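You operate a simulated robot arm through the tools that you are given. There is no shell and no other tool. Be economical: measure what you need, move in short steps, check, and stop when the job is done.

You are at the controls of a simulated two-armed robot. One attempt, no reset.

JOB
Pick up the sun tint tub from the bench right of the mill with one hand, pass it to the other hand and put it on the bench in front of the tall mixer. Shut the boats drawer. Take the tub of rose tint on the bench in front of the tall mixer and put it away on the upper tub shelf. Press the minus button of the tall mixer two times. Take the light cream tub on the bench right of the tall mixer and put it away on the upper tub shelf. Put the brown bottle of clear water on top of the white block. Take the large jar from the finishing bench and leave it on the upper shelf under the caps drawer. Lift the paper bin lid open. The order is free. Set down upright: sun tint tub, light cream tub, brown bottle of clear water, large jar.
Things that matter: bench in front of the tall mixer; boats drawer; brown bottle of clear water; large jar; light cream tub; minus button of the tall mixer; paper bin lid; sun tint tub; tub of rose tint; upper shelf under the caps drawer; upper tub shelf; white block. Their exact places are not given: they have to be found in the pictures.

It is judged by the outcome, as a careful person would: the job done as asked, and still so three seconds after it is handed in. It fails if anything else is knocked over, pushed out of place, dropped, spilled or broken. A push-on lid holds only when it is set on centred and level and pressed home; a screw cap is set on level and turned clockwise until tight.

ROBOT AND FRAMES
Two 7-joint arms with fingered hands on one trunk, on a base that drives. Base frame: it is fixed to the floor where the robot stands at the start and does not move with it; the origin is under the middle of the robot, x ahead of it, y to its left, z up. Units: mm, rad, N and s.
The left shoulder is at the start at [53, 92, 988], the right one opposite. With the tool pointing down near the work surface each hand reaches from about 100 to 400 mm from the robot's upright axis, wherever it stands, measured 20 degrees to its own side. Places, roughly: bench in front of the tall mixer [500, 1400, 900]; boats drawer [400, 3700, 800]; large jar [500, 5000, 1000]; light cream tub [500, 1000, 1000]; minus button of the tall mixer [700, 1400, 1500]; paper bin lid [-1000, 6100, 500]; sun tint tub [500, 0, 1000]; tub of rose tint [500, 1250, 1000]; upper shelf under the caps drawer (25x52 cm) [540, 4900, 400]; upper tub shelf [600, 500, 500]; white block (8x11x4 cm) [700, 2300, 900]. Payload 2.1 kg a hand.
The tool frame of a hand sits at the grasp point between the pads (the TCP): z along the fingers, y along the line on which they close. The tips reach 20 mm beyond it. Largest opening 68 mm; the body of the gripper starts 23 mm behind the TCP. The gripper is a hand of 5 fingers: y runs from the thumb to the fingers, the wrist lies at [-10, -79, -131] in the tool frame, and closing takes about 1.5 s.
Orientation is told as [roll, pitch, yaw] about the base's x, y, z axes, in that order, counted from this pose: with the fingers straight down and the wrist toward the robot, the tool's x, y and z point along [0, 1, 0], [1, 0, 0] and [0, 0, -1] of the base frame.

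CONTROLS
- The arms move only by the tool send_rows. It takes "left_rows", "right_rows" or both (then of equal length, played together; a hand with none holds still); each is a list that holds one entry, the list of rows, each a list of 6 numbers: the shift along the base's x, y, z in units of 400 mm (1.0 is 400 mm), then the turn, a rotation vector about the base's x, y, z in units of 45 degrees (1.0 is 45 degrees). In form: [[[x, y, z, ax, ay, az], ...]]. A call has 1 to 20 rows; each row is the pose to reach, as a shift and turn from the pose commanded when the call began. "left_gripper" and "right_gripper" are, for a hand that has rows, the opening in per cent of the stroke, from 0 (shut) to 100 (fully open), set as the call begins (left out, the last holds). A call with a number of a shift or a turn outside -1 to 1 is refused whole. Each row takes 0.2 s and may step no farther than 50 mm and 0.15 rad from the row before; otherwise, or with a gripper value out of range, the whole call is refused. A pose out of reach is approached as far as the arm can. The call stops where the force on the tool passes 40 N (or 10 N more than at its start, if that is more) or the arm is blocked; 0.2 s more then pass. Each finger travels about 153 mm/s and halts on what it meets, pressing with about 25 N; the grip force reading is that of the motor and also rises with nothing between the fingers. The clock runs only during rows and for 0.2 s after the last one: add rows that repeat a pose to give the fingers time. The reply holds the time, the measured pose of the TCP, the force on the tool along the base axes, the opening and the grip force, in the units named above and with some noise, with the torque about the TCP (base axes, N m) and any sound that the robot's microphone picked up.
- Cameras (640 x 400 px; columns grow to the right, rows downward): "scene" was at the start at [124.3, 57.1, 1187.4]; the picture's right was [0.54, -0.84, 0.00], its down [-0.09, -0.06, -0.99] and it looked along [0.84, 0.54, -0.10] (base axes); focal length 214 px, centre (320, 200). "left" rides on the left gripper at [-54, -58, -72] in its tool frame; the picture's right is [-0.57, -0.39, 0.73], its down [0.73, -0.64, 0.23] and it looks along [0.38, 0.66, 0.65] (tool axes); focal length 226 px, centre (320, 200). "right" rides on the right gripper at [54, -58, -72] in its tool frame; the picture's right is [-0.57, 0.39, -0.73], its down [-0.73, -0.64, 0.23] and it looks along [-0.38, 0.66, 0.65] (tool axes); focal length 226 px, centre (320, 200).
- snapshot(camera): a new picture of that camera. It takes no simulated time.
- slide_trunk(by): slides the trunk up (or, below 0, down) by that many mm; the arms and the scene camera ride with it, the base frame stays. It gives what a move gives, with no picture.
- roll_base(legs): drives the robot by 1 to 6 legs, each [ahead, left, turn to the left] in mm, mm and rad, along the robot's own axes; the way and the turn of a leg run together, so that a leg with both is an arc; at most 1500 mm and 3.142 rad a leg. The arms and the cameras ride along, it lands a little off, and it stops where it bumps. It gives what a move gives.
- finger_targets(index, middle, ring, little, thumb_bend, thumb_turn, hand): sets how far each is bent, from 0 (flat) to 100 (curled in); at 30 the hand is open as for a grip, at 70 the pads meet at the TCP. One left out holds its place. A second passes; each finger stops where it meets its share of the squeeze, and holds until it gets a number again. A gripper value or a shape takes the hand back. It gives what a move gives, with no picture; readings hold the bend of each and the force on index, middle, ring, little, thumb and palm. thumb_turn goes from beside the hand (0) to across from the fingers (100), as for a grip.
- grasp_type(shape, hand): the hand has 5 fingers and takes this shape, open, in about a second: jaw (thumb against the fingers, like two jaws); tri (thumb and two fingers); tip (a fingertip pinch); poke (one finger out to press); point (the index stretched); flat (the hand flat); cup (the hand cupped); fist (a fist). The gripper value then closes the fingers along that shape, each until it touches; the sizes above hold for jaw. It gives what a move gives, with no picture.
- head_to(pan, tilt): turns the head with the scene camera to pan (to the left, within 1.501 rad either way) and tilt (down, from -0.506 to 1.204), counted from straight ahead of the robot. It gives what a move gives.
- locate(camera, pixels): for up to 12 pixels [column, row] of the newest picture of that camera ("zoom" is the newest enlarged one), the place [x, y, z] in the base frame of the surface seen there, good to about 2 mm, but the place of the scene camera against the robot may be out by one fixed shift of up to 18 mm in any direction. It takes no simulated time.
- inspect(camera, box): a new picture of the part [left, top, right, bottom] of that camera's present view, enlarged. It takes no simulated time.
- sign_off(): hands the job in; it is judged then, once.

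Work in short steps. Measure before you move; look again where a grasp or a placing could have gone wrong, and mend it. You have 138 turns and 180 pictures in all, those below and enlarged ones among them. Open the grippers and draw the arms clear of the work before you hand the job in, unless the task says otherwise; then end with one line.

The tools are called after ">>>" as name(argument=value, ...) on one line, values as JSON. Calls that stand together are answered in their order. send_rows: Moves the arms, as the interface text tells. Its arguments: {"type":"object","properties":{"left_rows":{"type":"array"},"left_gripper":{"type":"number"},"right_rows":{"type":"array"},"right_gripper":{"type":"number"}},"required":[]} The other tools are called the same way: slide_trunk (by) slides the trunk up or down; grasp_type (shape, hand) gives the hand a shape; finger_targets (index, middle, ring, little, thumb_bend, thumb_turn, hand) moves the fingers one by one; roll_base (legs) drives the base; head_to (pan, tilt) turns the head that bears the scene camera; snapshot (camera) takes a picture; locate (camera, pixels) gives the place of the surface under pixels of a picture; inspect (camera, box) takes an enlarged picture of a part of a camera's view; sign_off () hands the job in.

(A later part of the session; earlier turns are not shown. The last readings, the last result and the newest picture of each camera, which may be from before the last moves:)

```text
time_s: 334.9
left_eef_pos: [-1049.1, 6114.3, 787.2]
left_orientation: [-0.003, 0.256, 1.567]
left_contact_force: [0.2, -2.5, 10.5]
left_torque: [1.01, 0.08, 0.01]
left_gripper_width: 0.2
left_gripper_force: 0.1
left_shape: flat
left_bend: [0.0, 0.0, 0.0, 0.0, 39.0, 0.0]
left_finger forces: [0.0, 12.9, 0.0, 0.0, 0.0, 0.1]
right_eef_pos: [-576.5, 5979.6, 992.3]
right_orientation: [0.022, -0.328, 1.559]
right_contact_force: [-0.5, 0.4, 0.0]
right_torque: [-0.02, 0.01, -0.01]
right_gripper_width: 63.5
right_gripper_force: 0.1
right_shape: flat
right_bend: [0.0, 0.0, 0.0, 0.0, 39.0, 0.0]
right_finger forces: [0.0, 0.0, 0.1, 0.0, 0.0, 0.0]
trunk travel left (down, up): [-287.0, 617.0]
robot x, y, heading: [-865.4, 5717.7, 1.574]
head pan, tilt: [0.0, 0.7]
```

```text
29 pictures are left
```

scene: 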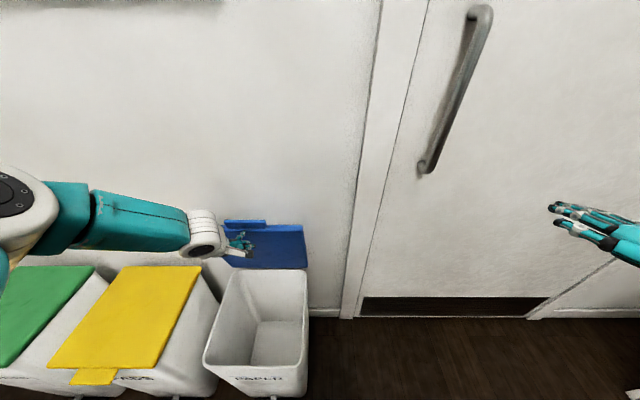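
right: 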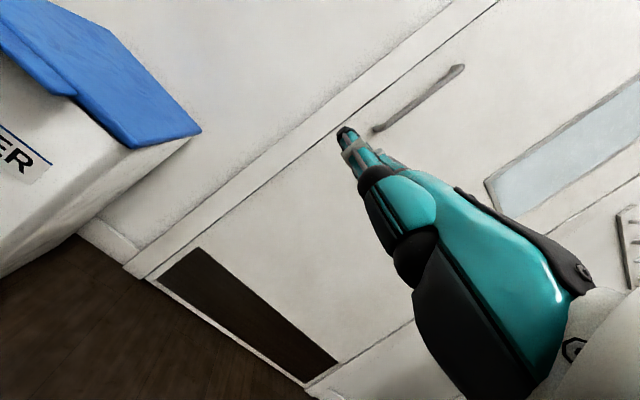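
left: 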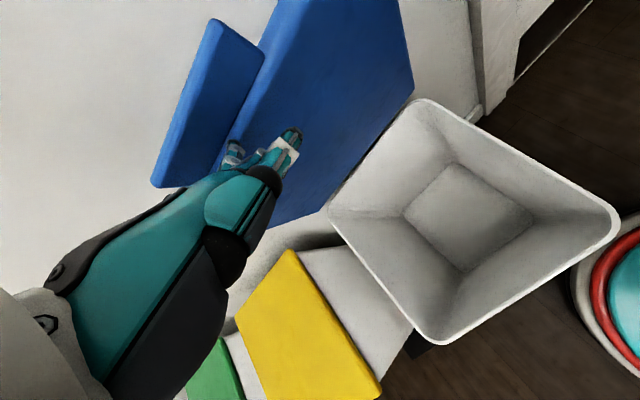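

The lid stands nearly vertical with the fingers on its underside. I locate points on it for its angle, and push forward with the arm 60 mm more.

>>> locate(camera="left", pixels=[[330, 60], [340, 200], [390, 90], [240, 60], [300, 20], [320, 120]])

>>> send_rows(left_rows=[[[0, 0.03, 0.02, 0, 0, 0], [0, 0.06, 0.03, 0, 0, 0], [0, 0.09, 0.03, 0, 0, 0], [0, 0.12, 0.03, 0, 0, 0], [0, 0.15, 0.03, 0, 0, 0]]])

>>> snapshot(camera="left")

>>> locate(camera="left", pixels=[[330, 60], [340, 200], [390, 90], [240, 60], [300, 20], [320, 120]])

```text
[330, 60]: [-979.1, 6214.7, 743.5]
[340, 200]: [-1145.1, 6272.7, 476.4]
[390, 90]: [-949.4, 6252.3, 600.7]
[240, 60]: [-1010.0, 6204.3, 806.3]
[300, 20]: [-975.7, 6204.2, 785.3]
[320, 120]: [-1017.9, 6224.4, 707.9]
```

```text
time_s: 336.1
left_eef_pos: [-1056.0, 6147.0, 814.7]
left_orientation: [-0.004, 0.26, 1.568]
left_contact_force: [-0.1, -0.1, 0.4]
left_torque: [0.0, 0.0, 0.0]
left_gripper_width: 0.0
left_gripper_force: 0.1
left_shape: flat
left_bend: [0.0, 0.0, 0.0, 0.0, 39.0, 0.0]
left_finger forces: [0.0, 0.0, 0.0, 0.0, 0.0, 0.0]
left hand out of reach, approached as far as the arm can: row 2, 3, 4, 5
right_eef_pos: [-577.4, 5980.9, 991.1]
right_orientation: [0.021, -0.327, 1.559]
right_contact_force: [0.1, -0.1, -0.2]
right_torque: [0.0, 0.0, 0.0]
right_gripper_width: 63.5
right_gripper_force: 0.0
right_shape: flat
right_bend: [0.0, 0.0, 0.0, 0.0, 39.0, 0.0]
right_finger forces: [0.1, 0.0, 0.0, 0.1, 0.0, 0.0]
trunk travel left (down, up): [-287.0, 617.0]
robot x, y, heading: [-865.7, 5716.0, 1.57]
head pan, tilt: [0.0, 0.7]
```

```text
28 pictures are left
```

left: 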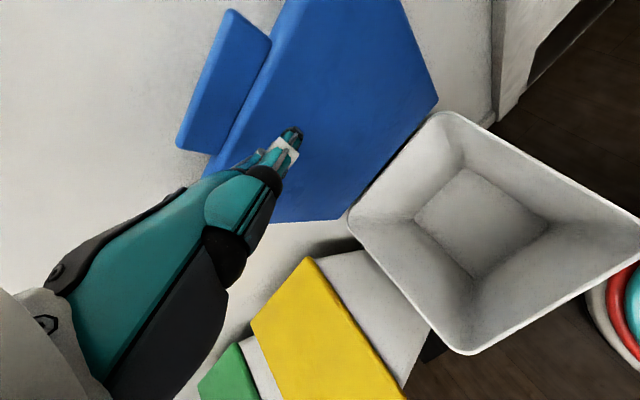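

```text
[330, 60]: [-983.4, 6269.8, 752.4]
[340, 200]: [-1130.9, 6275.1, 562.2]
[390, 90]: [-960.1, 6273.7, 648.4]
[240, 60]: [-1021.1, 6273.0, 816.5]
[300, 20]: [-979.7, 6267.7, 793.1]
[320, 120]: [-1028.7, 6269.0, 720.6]
```

The lid is upright at its stop (plane y≈6270, no force on the fingers), so it stands by itself. I back away, check that it stays, then look along the opposite bench for the brown bottle while driving back.

>>> roll_base(legs=[[-300, 0, 0], [0, -450, 0]])

>>> head_to(pan=0.5, tilt=0.5)

>>> snapshot(camera="scene")

>>> roll_base(legs=[[0, 0, 1.57], [0, 1250, 0]])

>>> head_to(pan=0.3, tilt=0.15)

>>> snapshot(camera="scene")

>>> roll_base(legs=[[0, 1400, 0]])

>>> snapshot(camera="scene")

```text
time_s: 340.4
left_eef_pos: [-606.8, 5849.1, 815.3]
left_orientation: [-0.003, 0.256, 1.566]
left_contact_force: [-0.7, -0.9, -0.3]
left_torque: [0.02, -0.04, 0.01]
left_gripper_width: 0.2
left_gripper_force: 0.1
left_shape: flat
left_bend: [0.0, 0.0, 0.0, 0.0, 39.0, 0.0]
left_finger forces: [0.1, 0.0, 0.1, 0.1, 0.0, 0.0]
right_eef_pos: [-126.0, 5682.5, 990.0]
right_orientation: [0.022, -0.326, 1.557]
right_contact_force: [0.0, 0.2, -0.2]
right_torque: [-0.02, -0.01, -0.01]
right_gripper_width: 63.5
right_gripper_force: 0.0
right_shape: flat
right_bend: [0.0, 0.0, 0.0, 0.0, 39.0, 0.0]
right_finger forces: [0.0, 0.1, 0.0, 0.0, 0.0, 0.1]
trunk travel left (down, up): [-287.0, 617.0]
robot x, y, heading: [-414.7, 5418.6, 1.569]
head pan, tilt: [0.0, 0.7]
```

```text
time_s: 341.4
left_eef_pos: [-607.0, 5849.2, 814.5]
left_orientation: [-0.003, 0.255, 1.566]
left_contact_force: [0.7, 0.2, -0.2]
left_torque: [0.0, -0.02, -0.01]
left_gripper_width: 0.1
left_gripper_force: 0.1
left_shape: flat
left_bend: [0.0, 0.0, 0.0, 0.0, 39.0, 0.0]
left_finger forces: [0.0, 0.0, 0.1, 0.0, 0.0, 0.1]
right_eef_pos: [-125.5, 5681.8, 991.8]
right_orientation: [0.021, -0.326, 1.557]
right_contact_force: [0.0, 0.0, 1.2]
right_torque: [-0.03, 0.03, 0.0]
right_gripper_width: 63.2
right_gripper_force: 0.1
right_shape: flat
right_bend: [0.0, 0.0, 0.0, 0.0, 39.0, 0.0]
right_finger forces: [0.0, 0.1, 0.0, 0.0, 0.1, 0.0]
trunk travel left (down, up): [-287.0, 617.0]
robot x, y, heading: [-416.7, 5419.3, 1.569]
head pan, tilt: [0.499, 0.499]
```

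```text
27 pictures are left
```

scene: 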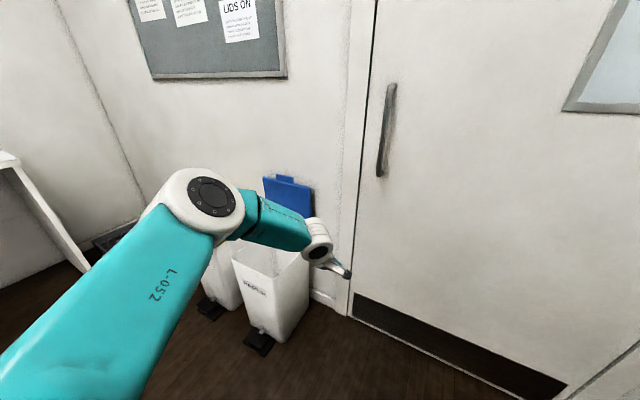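

```text
time_s: 351.5
left_eef_pos: [-872.3, 3975.6, 815.2]
left_orientation: [-0.005, 0.255, 3.115]
left_contact_force: [0.4, 0.1, 0.3]
left_torque: [0.03, 0.05, 0.03]
left_gripper_width: 0.1
left_gripper_force: 0.1
left_shape: flat
left_bend: [0.0, 0.0, 0.0, 0.0, 39.0, 0.0]
left_finger forces: [0.0, 0.0, 0.0, 0.1, 0.1, 0.0]
right_eef_pos: [-695.4, 4451.7, 990.7]
right_orientation: [0.021, -0.327, 3.106]
right_contact_force: [0.3, 0.7, -0.3]
right_torque: [0.06, -0.03, 0.04]
right_gripper_width: 63.6
right_gripper_force: 0.0
right_shape: flat
right_bend: [0.0, 0.0, 0.0, 0.0, 39.0, 0.0]
right_finger forces: [0.1, 0.0, 0.0, 0.1, 0.0, 0.0]
trunk travel left (down, up): [-287.0, 617.0]
robot x, y, heading: [-437.2, 4154.7, 3.125]
head pan, tilt: [0.499, 0.499]
```

```text
time_s: 352.3
left_eef_pos: [-871.7, 3974.7, 815.9]
left_orientation: [-0.004, 0.256, 3.116]
left_contact_force: [0.1, 0.1, 0.2]
left_torque: [0.03, 0.01, -0.01]
left_gripper_width: 0.0
left_gripper_force: 0.0
left_shape: flat
left_bend: [0.0, 0.0, 0.0, 0.0, 39.0, 0.0]
left_finger forces: [0.0, 0.0, 0.0, 0.1, 0.0, 0.0]
right_eef_pos: [-695.0, 4451.9, 991.1]
right_orientation: [0.02, -0.326, 3.106]
right_contact_force: [0.4, -0.3, -0.7]
right_torque: [0.01, 0.02, -0.01]
right_gripper_width: 63.0
right_gripper_force: 0.1
right_shape: flat
right_bend: [0.0, 0.0, 0.0, 0.0, 39.0, 0.0]
right_finger forces: [0.0, 0.1, 0.1, 0.0, 0.0, 0.1]
trunk travel left (down, up): [-287.0, 617.0]
robot x, y, heading: [-439.8, 4154.3, 3.119]
head pan, tilt: [0.3, 0.15]
```

```text
26 pictures are left
```

scene: 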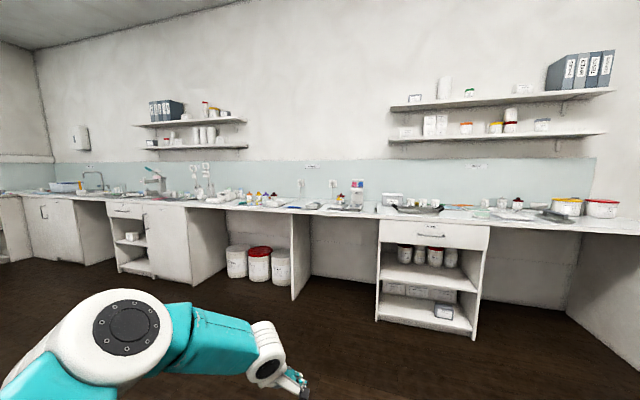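

```text
time_s: 359.3
left_eef_pos: [-896.5, 2582.9, 815.2]
left_orientation: [-0.004, 0.258, 3.119]
left_contact_force: [-0.1, 0.2, -0.1]
left_torque: [0.02, 0.0, 0.03]
left_gripper_width: 0.0
left_gripper_force: 0.0
left_shape: flat
left_bend: [0.0, 0.0, 0.0, 0.0, 39.0, 0.0]
left_finger forces: [0.1, 0.1, 0.0, 0.0, 0.0, 0.1]
right_eef_pos: [-722.7, 3058.5, 990.3]
right_orientation: [0.021, -0.327, 3.111]
right_contact_force: [0.5, -0.1, -0.7]
right_torque: [0.01, 0.01, -0.01]
right_gripper_width: 63.7
right_gripper_force: 0.1
right_shape: flat
right_bend: [0.0, 0.0, 0.0, 0.0, 39.0, 0.0]
right_finger forces: [0.0, 0.1, 0.0, 0.1, 0.0, 0.1]
trunk travel left (down, up): [-287.0, 617.0]
robot x, y, heading: [-465.7, 2764.5, 3.122]
head pan, tilt: [0.3, 0.15]
```

```text
25 pictures are left
```

scene: 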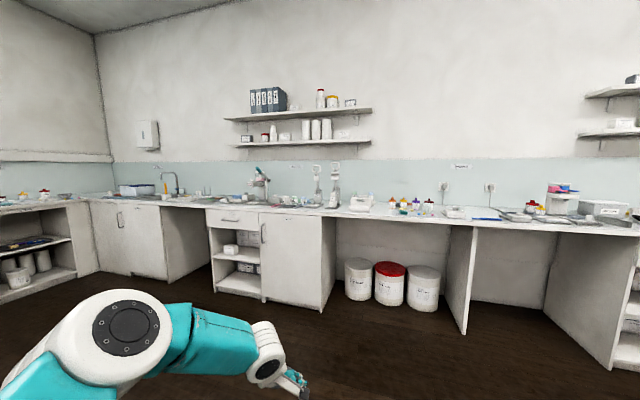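

The lid stays open. I enlarge the bottle groups on the opposite bench at (415,205) and (545,205).

>>> inspect(camera="scene", box=[300, 160, 460, 230])

>>> inspect(camera="scene", box=[480, 165, 640, 235])

>>> inspect(camera="scene", box=[100, 150, 300, 240])

```text
4.00 times, centred on (380, 195) of scene
```

zoom: 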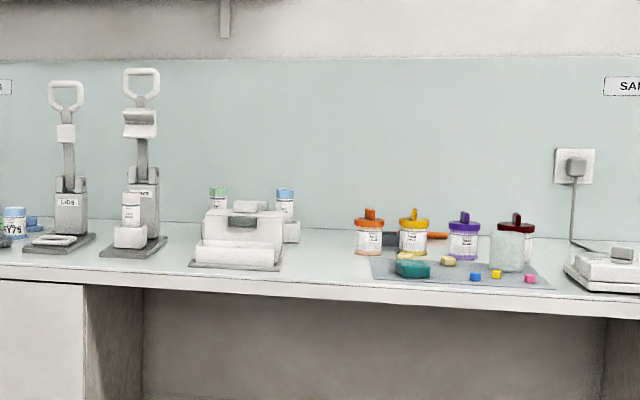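

```text
4.00 times, centred on (560, 200) of scene
```

zoom: 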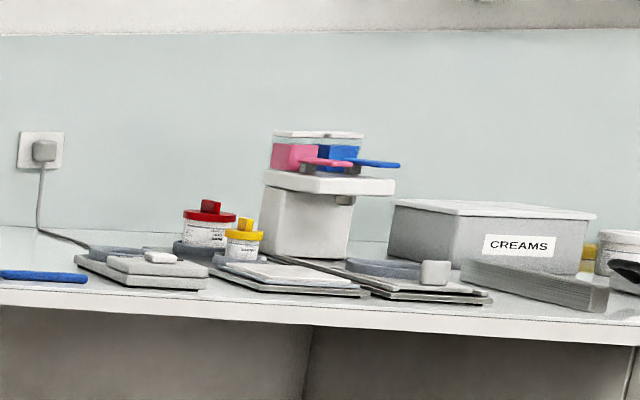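

```text
3.20 times, centred on (200, 195) of scene
```

zoom: 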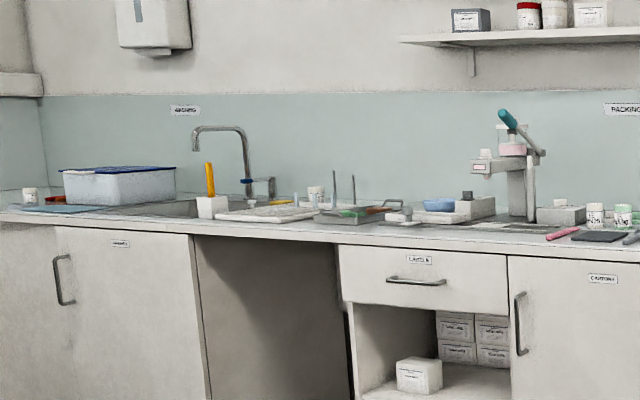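

No brown bottle on this side; the amber bottles stood on the tub shelves. I drive back to y≈690 and enlarge them to read labels.

>>> roll_base(legs=[[0, 0, -3.122], [0, -1500, 0], [40, -570, 0]])

>>> head_to(pan=-0.1, tilt=0.5)

>>> snapshot(camera="scene")

>>> inspect(camera="scene", box=[200, 180, 400, 300])

```text
time_s: 376.6
left_eef_pos: [58.1, 953.6, 815.9]
left_orientation: [-0.003, 0.256, 0.024]
left_contact_force: [0.3, -0.5, -0.1]
left_torque: [0.01, 0.0, -0.02]
left_gripper_width: 0.0
left_gripper_force: 0.0
left_shape: flat
left_bend: [0.0, 0.0, 0.0, 0.0, 39.0, 0.0]
left_finger forces: [0.0, 0.0, 0.0, 0.0, 0.0, 0.0]
right_eef_pos: [-93.8, 467.2, 989.2]
right_orientation: [0.02, -0.326, 0.014]
right_contact_force: [0.3, -0.4, -0.1]
right_torque: [-0.02, 0.05, -0.01]
right_gripper_width: 63.3
right_gripper_force: 0.0
right_shape: flat
right_bend: [0.0, 0.0, 0.0, 0.0, 39.0, 0.0]
right_finger forces: [0.1, 0.1, 0.1, 0.0, 0.0, 0.1]
trunk travel left (down, up): [-287.0, 617.0]
robot x, y, heading: [-364.4, 749.2, 0.033]
head pan, tilt: [0.3, 0.15]
```

```text
time_s: 377.5
left_eef_pos: [58.4, 953.6, 814.5]
left_orientation: [-0.004, 0.256, 0.025]
left_contact_force: [0.8, 0.6, 0.0]
left_torque: [0.01, 0.01, 0.01]
left_gripper_width: 0.0
left_gripper_force: 0.1
left_shape: flat
left_bend: [0.0, 0.0, 0.0, 0.0, 39.0, 0.0]
left_finger forces: [0.0, 0.1, 0.0, 0.0, 0.0, 0.0]
right_eef_pos: [-94.3, 467.7, 990.3]
right_orientation: [0.021, -0.327, 0.015]
right_contact_force: [-0.3, 0.4, -0.8]
right_torque: [0.06, 0.0, 0.0]
right_gripper_width: 63.4
right_gripper_force: 0.0
right_shape: flat
right_bend: [0.0, 0.0, 0.0, 0.0, 39.0, 0.0]
right_finger forces: [0.1, 0.0, 0.1, 0.0, 0.1, 0.0]
trunk travel left (down, up): [-287.0, 617.0]
robot x, y, heading: [-366.8, 751.3, 0.033]
head pan, tilt: [-0.099, 0.499]
```

```text
21 pictures are left
```

scene: 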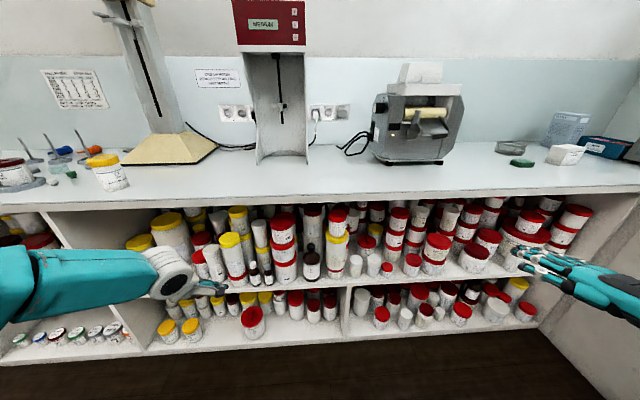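

```text
3.20 times, centred on (300, 240) of scene
```

zoom: 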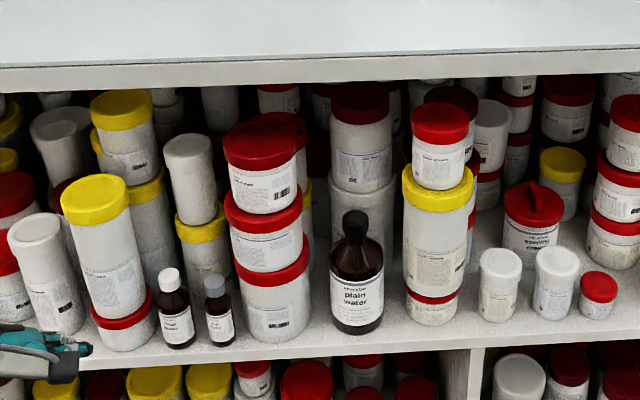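

The large one reads "plain water"; the small white- and grey-capped brown bottles need a closer look.

>>> inspect(camera="scene", box=[240, 255, 288, 290])

>>> locate(camera="scene", pixels=[[255, 264], [255, 278], [267, 267], [268, 278], [256, 286], [262, 288], [240, 275], [283, 275], [245, 284]])

```text
11.43 times, centred on (264, 272) of scene
```

zoom: 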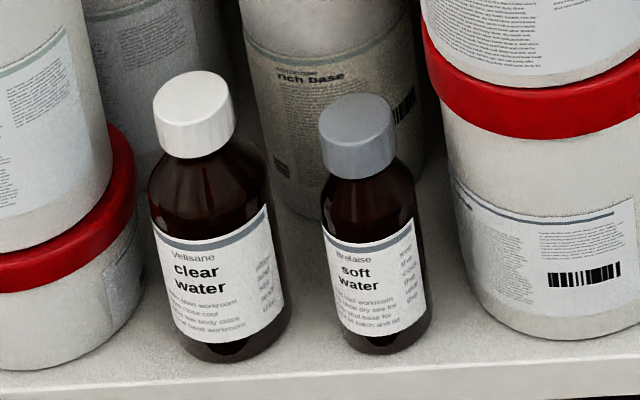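

```text
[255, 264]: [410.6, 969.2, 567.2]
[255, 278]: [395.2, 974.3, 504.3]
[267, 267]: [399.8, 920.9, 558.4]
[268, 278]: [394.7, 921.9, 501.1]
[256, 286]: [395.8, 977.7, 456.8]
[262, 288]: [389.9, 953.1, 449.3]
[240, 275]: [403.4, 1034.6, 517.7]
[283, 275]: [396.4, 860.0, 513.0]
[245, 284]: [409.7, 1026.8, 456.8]
```

Found it: the white-capped brown bottle reads "clear water", at about (425, 966) on the upper tub shelf, top z≈568. I bring both arms home, lower the trunk, shape the right hand for an index–thumb pinch, and come in front of the bottle.

>>> slide_trunk(by=-247)

>>> send_rows(left_rows=[[[-0.05, 0.08, 0.07, 0, -0.03, 0], [-0.1, 0.16, 0.14, 0, -0.07, 0], [-0.15, 0.23, 0.2, 0, -0.1, 0], [-0.2, 0.31, 0.27, 0, -0.13, 0], [-0.25, 0.39, 0.34, 0, -0.16, 0], [-0.3, 0.46, 0.41, 0, -0.2, 0], [-0.35, 0.54, 0.48, 0, -0.23, 0], [-0.4, 0.62, 0.54, 0, -0.26, 0], [-0.45, 0.69, 0.61, 0, -0.3, 0], [-0.51, 0.77, 0.68, 0, -0.326, 0]]], right_rows=[[[-0.01, -0.05, 0.03, 0, 0.05, 0], [-0.02, -0.1, 0.05, 0, 0.1, 0], [-0.03, -0.15, 0.08, 0, 0.15, 0], [-0.04, -0.2, 0.1, 0, 0.2, 0], [-0.05, -0.25, 0.13, 0, 0.25, 0], [-0.06, -0.3, 0.15, 0, 0.3, 0], [-0.07, -0.35, 0.18, 0, 0.35, 0], [-0.08, -0.4, 0.2, 0, 0.4, 0], [-0.09, -0.44, 0.22, 0, 0.416, 0], [-0.09, -0.44, 0.24, 0, 0.416, 0]]])

>>> send_rows(left_rows=[[[-0.01, -0.05, 0.03, 0, 0, 0], [-0.02, -0.1, 0.06, 0, 0, 0], [-0.04, -0.15, 0.09, 0, 0, 0], [-0.06, -0.2, 0.12, 0, 0, 0], [-0.07, -0.25, 0.15, 0, 0, 0], [-0.08, -0.3, 0.18, 0, 0, 0], [-0.09, -0.36, 0.2, 0, 0, 0], [-0.1, -0.42, 0.22, 0, 0, 0]]], right_rows=[[[0.02, 0.1, -0.01, 0, 0, 0], [0.05, 0.2, -0.02, 0, 0, 0], [0.07, 0.3, -0.04, 0, 0, 0], [0.1, 0.4, -0.05, 0, 0, 0], [0.12, 0.5, -0.06, 0, 0, 0], [0.14, 0.6, -0.08, 0, 0, 0], [0.16, 0.7, -0.1, 0, 0, 0], [0.18, 0.8, -0.1, 0, 0, 0]]])

>>> finger_targets(hand="right", index=38, middle=100, ring=100, little=100, thumb_bend=38, thumb_turn=100)

>>> send_rows(right_rows=[[[0.02, 0.02, -0.1, 0, 0, 0], [0.04, 0.04, -0.2, 0, 0, 0], [0.06, 0.06, -0.3, 0, 0, 0], [0.08, 0.08, -0.4, 0, 0, 0], [0.08, 0.1, -0.48, 0, 0, 0], [0.08, 0.1, -0.48, 0, 0, 0]]])

>>> roll_base(legs=[[0, 0, -0.033], [0, 320, 0], [310, 0, 0]])

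>>> snapshot(camera="right")

>>> snapshot(camera="scene")

```text
time_s: 380.0
left_eef_pos: [57.4, 952.2, 568.2]
left_orientation: [-0.005, 0.256, 0.024]
left_contact_force: [-0.4, 0.5, -0.1]
left_torque: [0.01, 0.0, 0.01]
left_gripper_width: 0.3
left_gripper_force: 0.0
left_shape: flat
left_bend: [0.0, 0.0, 0.0, 0.0, 39.0, 0.0]
left_finger forces: [0.0, 0.0, 0.0, 0.0, 0.1, 0.0]
right_eef_pos: [-76.2, 468.9, 720.1]
right_orientation: [0.022, -0.217, 0.018]
right_contact_force: [-0.4, 0.1, -0.3]
right_torque: [0.03, -0.02, -0.01]
right_gripper_width: 63.9
right_gripper_force: 0.2
right_shape: flat
right_bend: [0.0, 0.0, 0.0, 0.0, 39.0, 0.0]
right_finger forces: [0.0, 0.1, 0.0, 0.0, 0.1, 0.1]
trunk travel left (down, up): [-40.0, 864.0]
robot x, y, heading: [-367.6, 749.3, 0.031]
head pan, tilt: [-0.099, 0.499]
```

```text
time_s: 382.2
left_eef_pos: [-148.9, 1263.2, 838.5]
left_orientation: [-0.01, 0.001, 0.023]
left_contact_force: [0.1, 1.1, 0.1]
left_torque: [0.03, -0.02, -0.02]
left_gripper_width: 0.2
left_gripper_force: 0.0
left_shape: flat
left_bend: [0.0, 0.0, 0.0, 0.0, 39.0, 0.0]
left_finger forces: [0.1, 0.0, 0.0, 0.0, 0.1, 0.0]
right_eef_pos: [-89.0, 396.6, 783.6]
right_orientation: [0.03, 0.11, 0.015]
right_contact_force: [-0.4, -0.3, 0.0]
right_torque: [0.0, -0.02, -0.03]
right_gripper_width: 0.0
right_gripper_force: 0.0
right_shape: flat
right_bend: [0.0, 0.0, 0.0, 0.0, 39.0, 0.0]
right_finger forces: [0.0, 0.0, 0.0, 0.0, 0.1, 0.0]
right hand out of reach, approached as far as the arm can: row 1, 3, 4, 5, 6, 7, 8, 9, 10
trunk travel left (down, up): [-40.0, 864.0]
robot x, y, heading: [-366.5, 750.2, 0.03]
head pan, tilt: [-0.099, 0.499]
```

```text
time_s: 384.0
left_eef_pos: [-185.6, 1094.8, 927.1]
left_orientation: [-0.012, 0.001, 0.024]
left_contact_force: [0.1, -0.4, -0.2]
left_torque: [-0.01, 0.02, 0.0]
left_gripper_width: 0.2
left_gripper_force: 0.0
left_shape: flat
left_bend: [0.0, 0.0, 0.0, 0.0, 39.0, 0.0]
left_finger forces: [0.1, 0.0, 0.1, 0.1, 0.1, 0.0]
right_eef_pos: [-14.9, 719.5, 745.1]
right_orientation: [0.028, 0.111, 0.016]
right_contact_force: [0.0, 0.3, -0.8]
right_torque: [0.0, -0.02, 0.02]
right_gripper_width: 0.0
right_gripper_force: 0.1
right_shape: flat
right_bend: [0.0, 0.0, 0.0, 0.0, 39.0, 0.0]
right_finger forces: [0.1, 0.0, 0.0, 0.0, 0.0, 0.0]
trunk travel left (down, up): [-40.0, 864.0]
robot x, y, heading: [-365.8, 747.5, 0.028]
head pan, tilt: [-0.099, 0.499]
```

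```text
time_s: 385.0
left_eef_pos: [-185.9, 1094.5, 926.0]
left_orientation: [-0.009, 0.002, 0.024]
left_contact_force: [0.6, 0.4, -0.7]
left_torque: [0.0, 0.02, 0.0]
left_gripper_width: 0.0
left_gripper_force: 0.1
left_shape: flat
left_bend: [0.0, 0.0, 0.0, 0.0, 39.0, 0.0]
left_finger forces: [0.0, 0.0, 0.1, 0.0, 0.1, 0.0]
right_eef_pos: [-13.4, 717.1, 744.7]
right_orientation: [0.031, 0.11, 0.017]
right_contact_force: [-0.6, -0.1, 0.6]
right_torque: [-0.03, 0.0, 0.0]
right_gripper_width: 49.3
right_gripper_force: 0.1
right_shape: fingers
right_bend: [38.0, 100.0, 100.0, 100.0, 38.0, 98.0]
right_finger forces: [0.1, 0.0, 0.1, 0.0, 0.0, 0.0]
trunk travel left (down, up): [-40.0, 864.0]
robot x, y, heading: [-365.4, 749.3, 0.036]
head pan, tilt: [-0.099, 0.499]
```

```text
time_s: 386.4
left_eef_pos: [-185.3, 1094.6, 928.1]
left_orientation: [-0.011, 0.001, 0.024]
left_contact_force: [0.3, 0.4, 0.2]
left_torque: [0.03, -0.01, -0.03]
left_gripper_width: 0.0
left_gripper_force: 0.1
left_shape: flat
left_bend: [0.0, 0.0, 0.0, 0.0, 39.0, 0.0]
left_finger forces: [0.1, 0.0, 0.0, 0.1, 0.0, 0.0]
right_eef_pos: [20.1, 756.7, 552.1]
right_orientation: [0.03, 0.109, 0.018]
right_contact_force: [-0.4, -0.8, -0.1]
right_torque: [-0.02, 0.01, 0.0]
right_gripper_width: 49.2
right_gripper_force: 0.0
right_shape: fingers
right_bend: [38.0, 100.0, 100.0, 100.0, 38.0, 99.0]
right_finger forces: [0.0, 0.0, 0.1, 0.0, 0.1, 0.0]
trunk travel left (down, up): [-40.0, 864.0]
robot x, y, heading: [-368.6, 748.3, 0.029]
head pan, tilt: [-0.099, 0.499]
```

```text
time_s: 390.6
left_eef_pos: [138.5, 1407.4, 927.0]
left_orientation: [-0.01, 0.002, -0.013]
left_contact_force: [0.4, 0.1, 0.2]
left_torque: [0.01, 0.01, 0.0]
left_gripper_width: 0.1
left_gripper_force: 0.1
left_shape: flat
left_bend: [0.0, 0.0, 0.0, 0.0, 39.0, 0.0]
left_finger forces: [0.1, 0.0, 0.0, 0.0, 0.1, 0.1]
right_eef_pos: [329.6, 1063.2, 553.6]
right_orientation: [0.028, 0.109, -0.02]
right_contact_force: [-0.3, 0.2, 0.0]
right_torque: [-0.03, -0.05, -0.02]
right_gripper_width: 49.4
right_gripper_force: 0.1
right_shape: fingers
right_bend: [38.0, 100.0, 100.0, 100.0, 38.0, 99.0]
right_finger forces: [0.1, 0.1, 0.0, 0.0, 0.1, 0.1]
trunk travel left (down, up): [-40.0, 864.0]
robot x, y, heading: [-56.4, 1072.0, -0.014]
head pan, tilt: [-0.099, 0.499]
```

```text
18 pictures are left
```

right: 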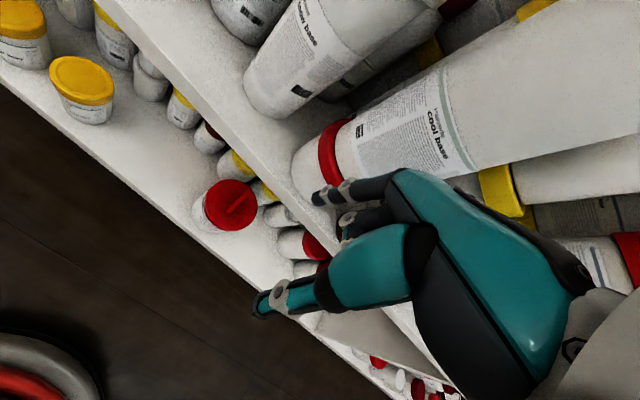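

```text
17 pictures are left
```

scene: 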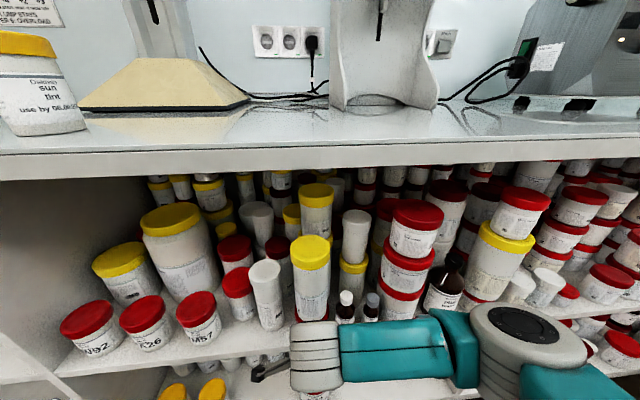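

The right hand is about 98 mm too far left and too low. I locate the bottle again, raise the hand 52 mm, level it, and shift the base right.

>>> locate(camera="scene", pixels=[[346, 295], [346, 310], [372, 298], [345, 318]])

>>> send_rows(right_rows=[[[0, 0, 0.05, 0, -0.05, 0], [0, 0, 0.1, 0, -0.1, 0], [0, 0, 0.13, 0, -0.139, 0], [0, 0, 0.13, 0, -0.139, 0]]])

>>> roll_base(legs=[[0, -96, 0.014]])

>>> snapshot(camera="right")

>>> locate(camera="right", pixels=[[320, 190], [340, 190], [300, 190], [320, 170], [320, 210], [360, 180], [280, 180], [340, 150]])

```text
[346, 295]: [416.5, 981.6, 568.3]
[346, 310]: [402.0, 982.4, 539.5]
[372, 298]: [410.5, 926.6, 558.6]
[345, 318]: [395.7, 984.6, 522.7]
```

```text
time_s: 391.6
left_eef_pos: [139.0, 1408.0, 927.3]
left_orientation: [-0.009, 0.002, -0.013]
left_contact_force: [0.5, 0.0, -1.1]
left_torque: [0.02, 0.03, 0.01]
left_gripper_width: 0.1
left_gripper_force: 0.1
left_shape: flat
left_bend: [0.0, 0.0, 0.0, 0.0, 39.0, 0.0]
left_finger forces: [0.0, 0.0, 0.0, 0.0, 0.1, 0.1]
right_eef_pos: [329.8, 1064.5, 606.6]
right_orientation: [0.031, -0.001, -0.02]
right_contact_force: [0.2, 0.3, -0.2]
right_torque: [0.06, 0.01, 0.0]
right_gripper_width: 49.3
right_gripper_force: 0.0
right_shape: fingers
right_bend: [38.0, 100.0, 100.0, 100.0, 38.0, 99.0]
right_finger forces: [0.0, 0.0, 0.0, 0.0, 0.1, 0.0]
trunk travel left (down, up): [-40.0, 864.0]
robot x, y, heading: [-56.2, 1071.0, -0.008]
head pan, tilt: [-0.099, 0.499]
```

```text
time_s: 392.8
left_eef_pos: [133.8, 1313.4, 926.9]
left_orientation: [-0.01, 0.002, -0.002]
left_contact_force: [0.3, 0.4, 0.2]
left_torque: [-0.04, 0.03, 0.0]
left_gripper_width: 0.0
left_gripper_force: 0.1
left_shape: flat
left_bend: [0.0, 0.0, 0.0, 0.0, 39.0, 0.0]
left_finger forces: [0.0, 0.0, 0.0, 0.0, 0.0, 0.0]
right_eef_pos: [331.3, 972.7, 605.3]
right_orientation: [0.03, 0.001, -0.009]
right_contact_force: [0.4, -0.1, -0.8]
right_torque: [0.0, 0.02, -0.01]
right_gripper_width: 49.3
right_gripper_force: 0.0
right_shape: fingers
right_bend: [38.0, 100.0, 100.0, 100.0, 38.0, 99.0]
right_finger forces: [0.0, 0.1, 0.1, 0.0, 0.0, 0.1]
trunk travel left (down, up): [-40.0, 864.0]
robot x, y, heading: [-58.4, 977.1, 0.007]
head pan, tilt: [-0.099, 0.499]
```

```text
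16 pictures are left
```

right: 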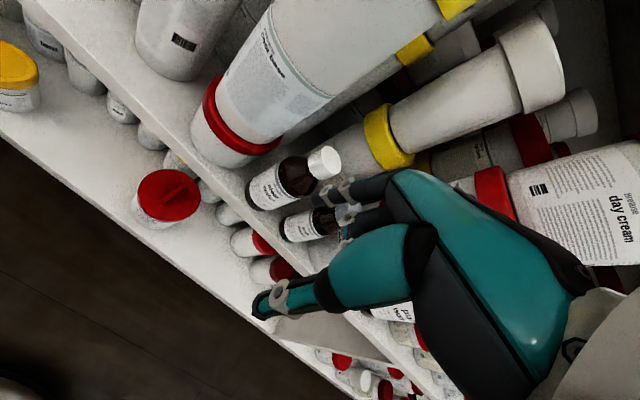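

```text
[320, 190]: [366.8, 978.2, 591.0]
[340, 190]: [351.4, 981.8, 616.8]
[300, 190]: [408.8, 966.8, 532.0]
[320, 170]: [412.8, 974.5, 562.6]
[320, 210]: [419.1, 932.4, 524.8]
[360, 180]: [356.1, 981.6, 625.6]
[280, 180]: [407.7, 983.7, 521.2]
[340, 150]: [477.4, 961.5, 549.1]
```

The cap is centred near (429,975), soft-water bottle 54 mm to its right. I drive in 98 mm above it, descend to the cap, pinch with index and thumb, and lift.

>>> roll_base(legs=[[97, 0, 0]])

>>> send_rows(right_rows=[[[0, 0, -0.03, 0, 0, 0], [0, 0, -0.06, 0, 0, 0], [0, 0, -0.09, 0, 0, 0], [0, 0, -0.105, 0, 0, 0], [0, 0, -0.105, 0, 0, 0]]])

>>> snapshot(camera="right")

>>> finger_targets(hand="right", index=72, thumb_bend=72)

>>> snapshot(camera="right")

```text
time_s: 393.9
left_eef_pos: [230.9, 1314.0, 928.1]
left_orientation: [-0.01, 0.002, 0.001]
left_contact_force: [-0.7, 0.0, 1.0]
left_torque: [0.0, 0.03, -0.01]
left_gripper_width: 0.0
left_gripper_force: 0.0
left_shape: flat
left_bend: [0.0, 0.0, 0.0, 0.0, 39.0, 0.0]
left_finger forces: [0.0, 0.0, 0.0, 0.0, 0.0, 0.0]
right_eef_pos: [426.4, 973.2, 607.0]
right_orientation: [0.033, 0.001, -0.007]
right_contact_force: [-0.5, 0.5, 1.0]
right_torque: [0.02, -0.01, 0.01]
right_gripper_width: 49.2
right_gripper_force: 0.1
right_shape: fingers
right_bend: [38.0, 100.0, 100.0, 100.0, 38.0, 99.0]
right_finger forces: [0.1, 0.1, 0.0, 0.0, 0.1, 0.1]
trunk travel left (down, up): [-40.0, 864.0]
robot x, y, heading: [44.5, 973.1, 0.008]
head pan, tilt: [-0.099, 0.499]
```

```text
time_s: 395.1
left_eef_pos: [230.5, 1314.5, 927.1]
left_orientation: [-0.011, 0.001, 0.001]
left_contact_force: [0.1, 1.1, 0.4]
left_torque: [0.0, -0.01, 0.0]
left_gripper_width: 0.1
left_gripper_force: 0.2
left_shape: flat
left_bend: [0.0, 0.0, 0.0, 0.0, 39.0, 0.0]
left_finger forces: [0.0, 0.0, 0.0, 0.1, 0.0, 0.0]
right_eef_pos: [428.5, 974.4, 563.6]
right_orientation: [0.031, 0.002, -0.007]
right_contact_force: [1.3, -0.8, 2.8]
right_torque: [-0.05, -0.03, -0.02]
right_gripper_width: 49.7
right_gripper_force: 1.3
right_shape: fingers
right_bend: [38.0, 100.0, 100.0, 100.0, 38.0, 99.0]
right_finger forces: [0.0, 3.7, 0.1, 0.0, 0.0, 0.0]
trunk travel left (down, up): [-40.0, 864.0]
robot x, y, heading: [39.9, 975.5, 0.007]
head pan, tilt: [-0.099, 0.499]
```

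```text
15 pictures are left
```

right: 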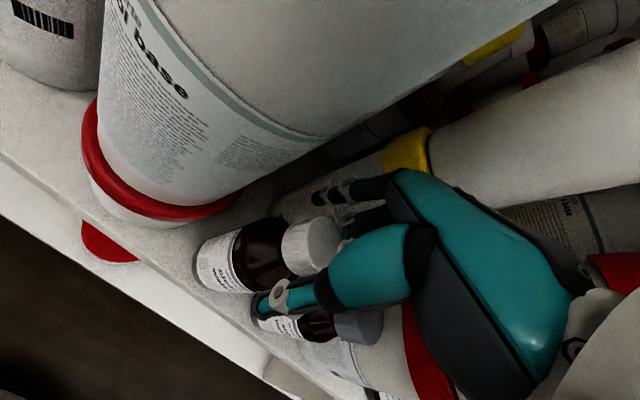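

```text
time_s: 396.1
left_eef_pos: [230.5, 1313.2, 927.8]
left_orientation: [-0.01, 0.002, 0.001]
left_contact_force: [-0.3, -0.2, -0.1]
left_torque: [0.01, -0.01, 0.02]
left_gripper_width: 0.1
left_gripper_force: 0.2
left_shape: flat
left_bend: [0.0, 0.0, 0.0, 0.0, 39.0, 0.0]
left_finger forces: [0.1, 0.0, 0.0, 0.0, 0.0, 0.0]
right_eef_pos: [428.2, 975.0, 564.3]
right_orientation: [0.032, -0.002, -0.007]
right_contact_force: [-0.1, -0.4, 3.6]
right_torque: [0.01, -0.02, -0.03]
right_gripper_width: 15.6
right_gripper_force: 9.3
right_shape: fingers
right_bend: [59.0, 100.0, 100.0, 100.0, 54.0, 100.0]
right_finger forces: [5.1, 6.6, 0.0, 0.0, 7.4, 0.0]
trunk travel left (down, up): [-40.0, 864.0]
robot x, y, heading: [39.0, 977.0, 0.009]
head pan, tilt: [-0.099, 0.499]
```

```text
14 pictures are left
```

right: 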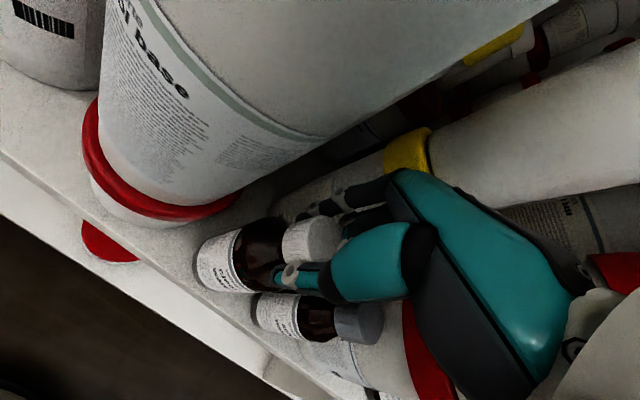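

The pinch sits under the cap's rim at the neck. I lift 48 mm, back straight out, check, then raise the trunk and drive to in front of the white block.

>>> finger_targets(hand="right", index=85, thumb_bend=85)

>>> send_rows(right_rows=[[[0, 0, 0.015, 0, 0, 0], [0, 0, 0.04, 0, 0, 0], [0, 0, 0.07, 0, 0, 0], [0, 0, 0.1, 0, 0, 0], [0, 0, 0.12, 0, 0, 0]]])

>>> roll_base(legs=[[-330, 0, 0]])

>>> snapshot(camera="right")

>>> slide_trunk(by=460)

>>> roll_base(legs=[[0, 1320, -0.008], [310, 0, 0]])

>>> head_to(pan=0.0, tilt=0.8)

>>> snapshot(camera="scene")

>>> snapshot(camera="right")

```text
time_s: 397.1
left_eef_pos: [231.2, 1315.1, 927.1]
left_orientation: [-0.01, -0.001, 0.0]
left_contact_force: [-0.1, 1.2, 0.4]
left_torque: [0.01, 0.01, -0.01]
left_gripper_width: 0.1
left_gripper_force: 0.0
left_shape: flat
left_bend: [0.0, 0.0, 0.0, 0.0, 39.0, 0.0]
left_finger forces: [0.0, 0.0, 0.0, 0.0, 0.1, 0.1]
right_eef_pos: [427.1, 974.0, 564.2]
right_orientation: [0.032, 0.0, -0.009]
right_contact_force: [-0.8, 0.1, 6.9]
right_torque: [-0.06, -0.01, -0.01]
right_gripper_width: 14.3
right_gripper_force: 17.5
right_shape: fingers
right_bend: [71.0, 100.0, 100.0, 100.0, 60.0, 100.0]
right_finger forces: [8.2, 12.3, 0.1, 0.1, 14.1, 0.0]
trunk travel left (down, up): [-40.0, 864.0]
robot x, y, heading: [42.3, 973.1, 0.005]
head pan, tilt: [-0.099, 0.499]
```

```text
time_s: 398.3
left_eef_pos: [231.9, 1314.7, 927.7]
left_orientation: [-0.01, 0.003, 0.0]
left_contact_force: [0.1, 0.0, -0.2]
left_torque: [-0.01, -0.01, 0.04]
left_gripper_width: 0.0
left_gripper_force: 0.1
left_shape: flat
left_bend: [0.0, 0.0, 0.0, 0.0, 39.0, 0.0]
left_finger forces: [0.0, 0.0, 0.1, 0.0, 0.0, 0.0]
right_eef_pos: [427.5, 973.4, 610.5]
right_orientation: [0.032, -0.001, -0.008]
right_contact_force: [-0.2, -0.6, -1.0]
right_torque: [-0.01, 0.01, 0.0]
right_gripper_width: 13.7
right_gripper_force: 11.8
right_shape: fingers
right_bend: [71.0, 100.0, 100.0, 100.0, 66.0, 100.0]
right_finger forces: [9.8, 1.9, 0.1, 0.1, 10.9, 0.0]
trunk travel left (down, up): [-40.0, 864.0]
robot x, y, heading: [40.1, 976.5, 0.01]
head pan, tilt: [-0.099, 0.499]
```

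```text
time_s: 400.5
left_eef_pos: [-105.2, 1312.8, 929.0]
left_orientation: [-0.011, 0.002, 0.005]
left_contact_force: [0.5, 0.4, 0.0]
left_torque: [0.06, 0.02, 0.0]
left_gripper_width: 0.0
left_gripper_force: 0.1
left_shape: flat
left_bend: [0.0, 0.0, 0.0, 0.0, 39.0, 0.0]
left_finger forces: [0.0, 0.0, 0.0, 0.1, 0.1, 0.0]
right_eef_pos: [92.7, 972.6, 612.5]
right_orientation: [0.031, 0.0, 0.0]
right_contact_force: [-0.4, 0.0, -1.3]
right_torque: [-0.04, -0.01, -0.02]
right_gripper_width: 13.7
right_gripper_force: 11.2
right_shape: fingers
right_bend: [71.0, 100.0, 100.0, 100.0, 66.0, 100.0]
right_finger forces: [9.8, 1.8, 0.0, 0.0, 11.2, 0.1]
trunk travel left (down, up): [-40.0, 864.0]
robot x, y, heading: [-292.5, 970.3, 0.008]
head pan, tilt: [-0.099, 0.499]
```

```text
13 pictures are left
```

right: 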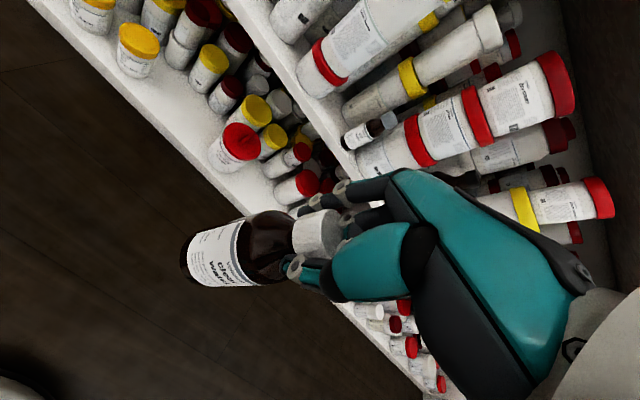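

```text
refused: 460 is not a number from -400 to 400
```

```text
time_s: 408.9
left_eef_pos: [166.1, 2676.4, 926.5]
left_orientation: [-0.011, 0.001, 0.0]
left_contact_force: [0.3, -0.4, -1.0]
left_torque: [-0.01, 0.0, -0.01]
left_gripper_width: 0.1
left_gripper_force: 0.0
left_shape: flat
left_bend: [0.0, 0.0, 0.0, 0.0, 39.0, 0.0]
left_finger forces: [0.1, 0.1, 0.1, 0.0, 0.0, 0.0]
right_eef_pos: [355.4, 2338.0, 609.6]
right_orientation: [0.029, 0.016, 0.009]
right_contact_force: [-12.0, -1.3, 0.9]
right_torque: [0.02, -0.43, -0.09]
right_gripper_width: 13.5
right_gripper_force: 17.4
right_shape: fingers
right_bend: [52.0, 100.0, 100.0, 100.0, 66.0, 100.0]
right_finger forces: [14.6, 9.7, 0.0, 0.0, 11.3, 0.1]
trunk travel left (down, up): [-40.0, 864.0]
robot x, y, heading: [-19.9, 2334.0, 0.009]
head pan, tilt: [-0.099, 0.499]
stopped in leg 2: the force on the tool passed its limit at 116 N (the readings are from after the stop); the commanded pose is now the measured one
```

```text
time_s: 409.7
left_eef_pos: [165.8, 2677.2, 927.3]
left_orientation: [-0.01, 0.001, 0.0]
left_contact_force: [-0.3, 0.4, -0.3]
left_torque: [0.01, 0.01, -0.03]
left_gripper_width: 0.0
left_gripper_force: 0.0
left_shape: flat
left_bend: [0.0, 0.0, 0.0, 0.0, 39.0, 0.0]
left_finger forces: [0.0, 0.0, 0.0, 0.0, 0.1, 0.0]
right_eef_pos: [356.9, 2337.9, 609.6]
right_orientation: [0.026, 0.018, 0.006]
right_contact_force: [-18.5, -0.3, -4.1]
right_torque: [0.04, -0.51, -0.05]
right_gripper_width: 13.2
right_gripper_force: 21.1
right_shape: fingers
right_bend: [52.0, 100.0, 100.0, 100.0, 66.0, 100.0]
right_finger forces: [15.8, 14.6, 0.0, 0.1, 11.6, 0.0]
trunk travel left (down, up): [-40.0, 864.0]
robot x, y, heading: [-21.6, 2337.9, 0.008]
head pan, tilt: [0.0, 0.799]
```

```text
12 pictures are left
```

scene: 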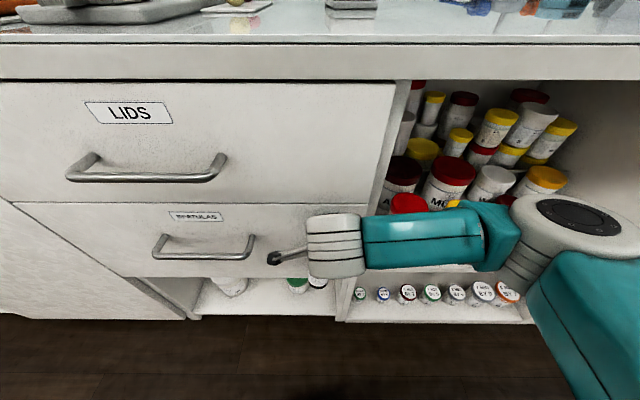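

```text
11 pictures are left
```

right: 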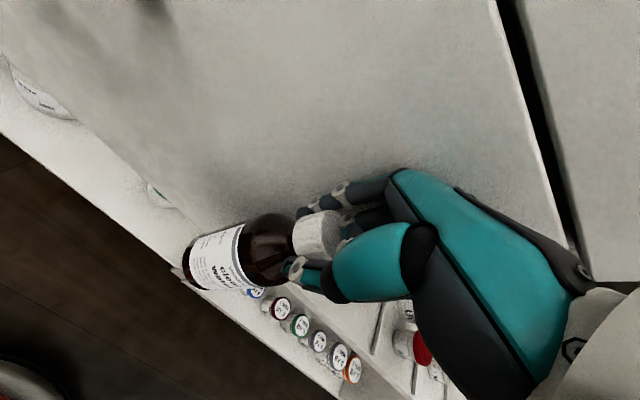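

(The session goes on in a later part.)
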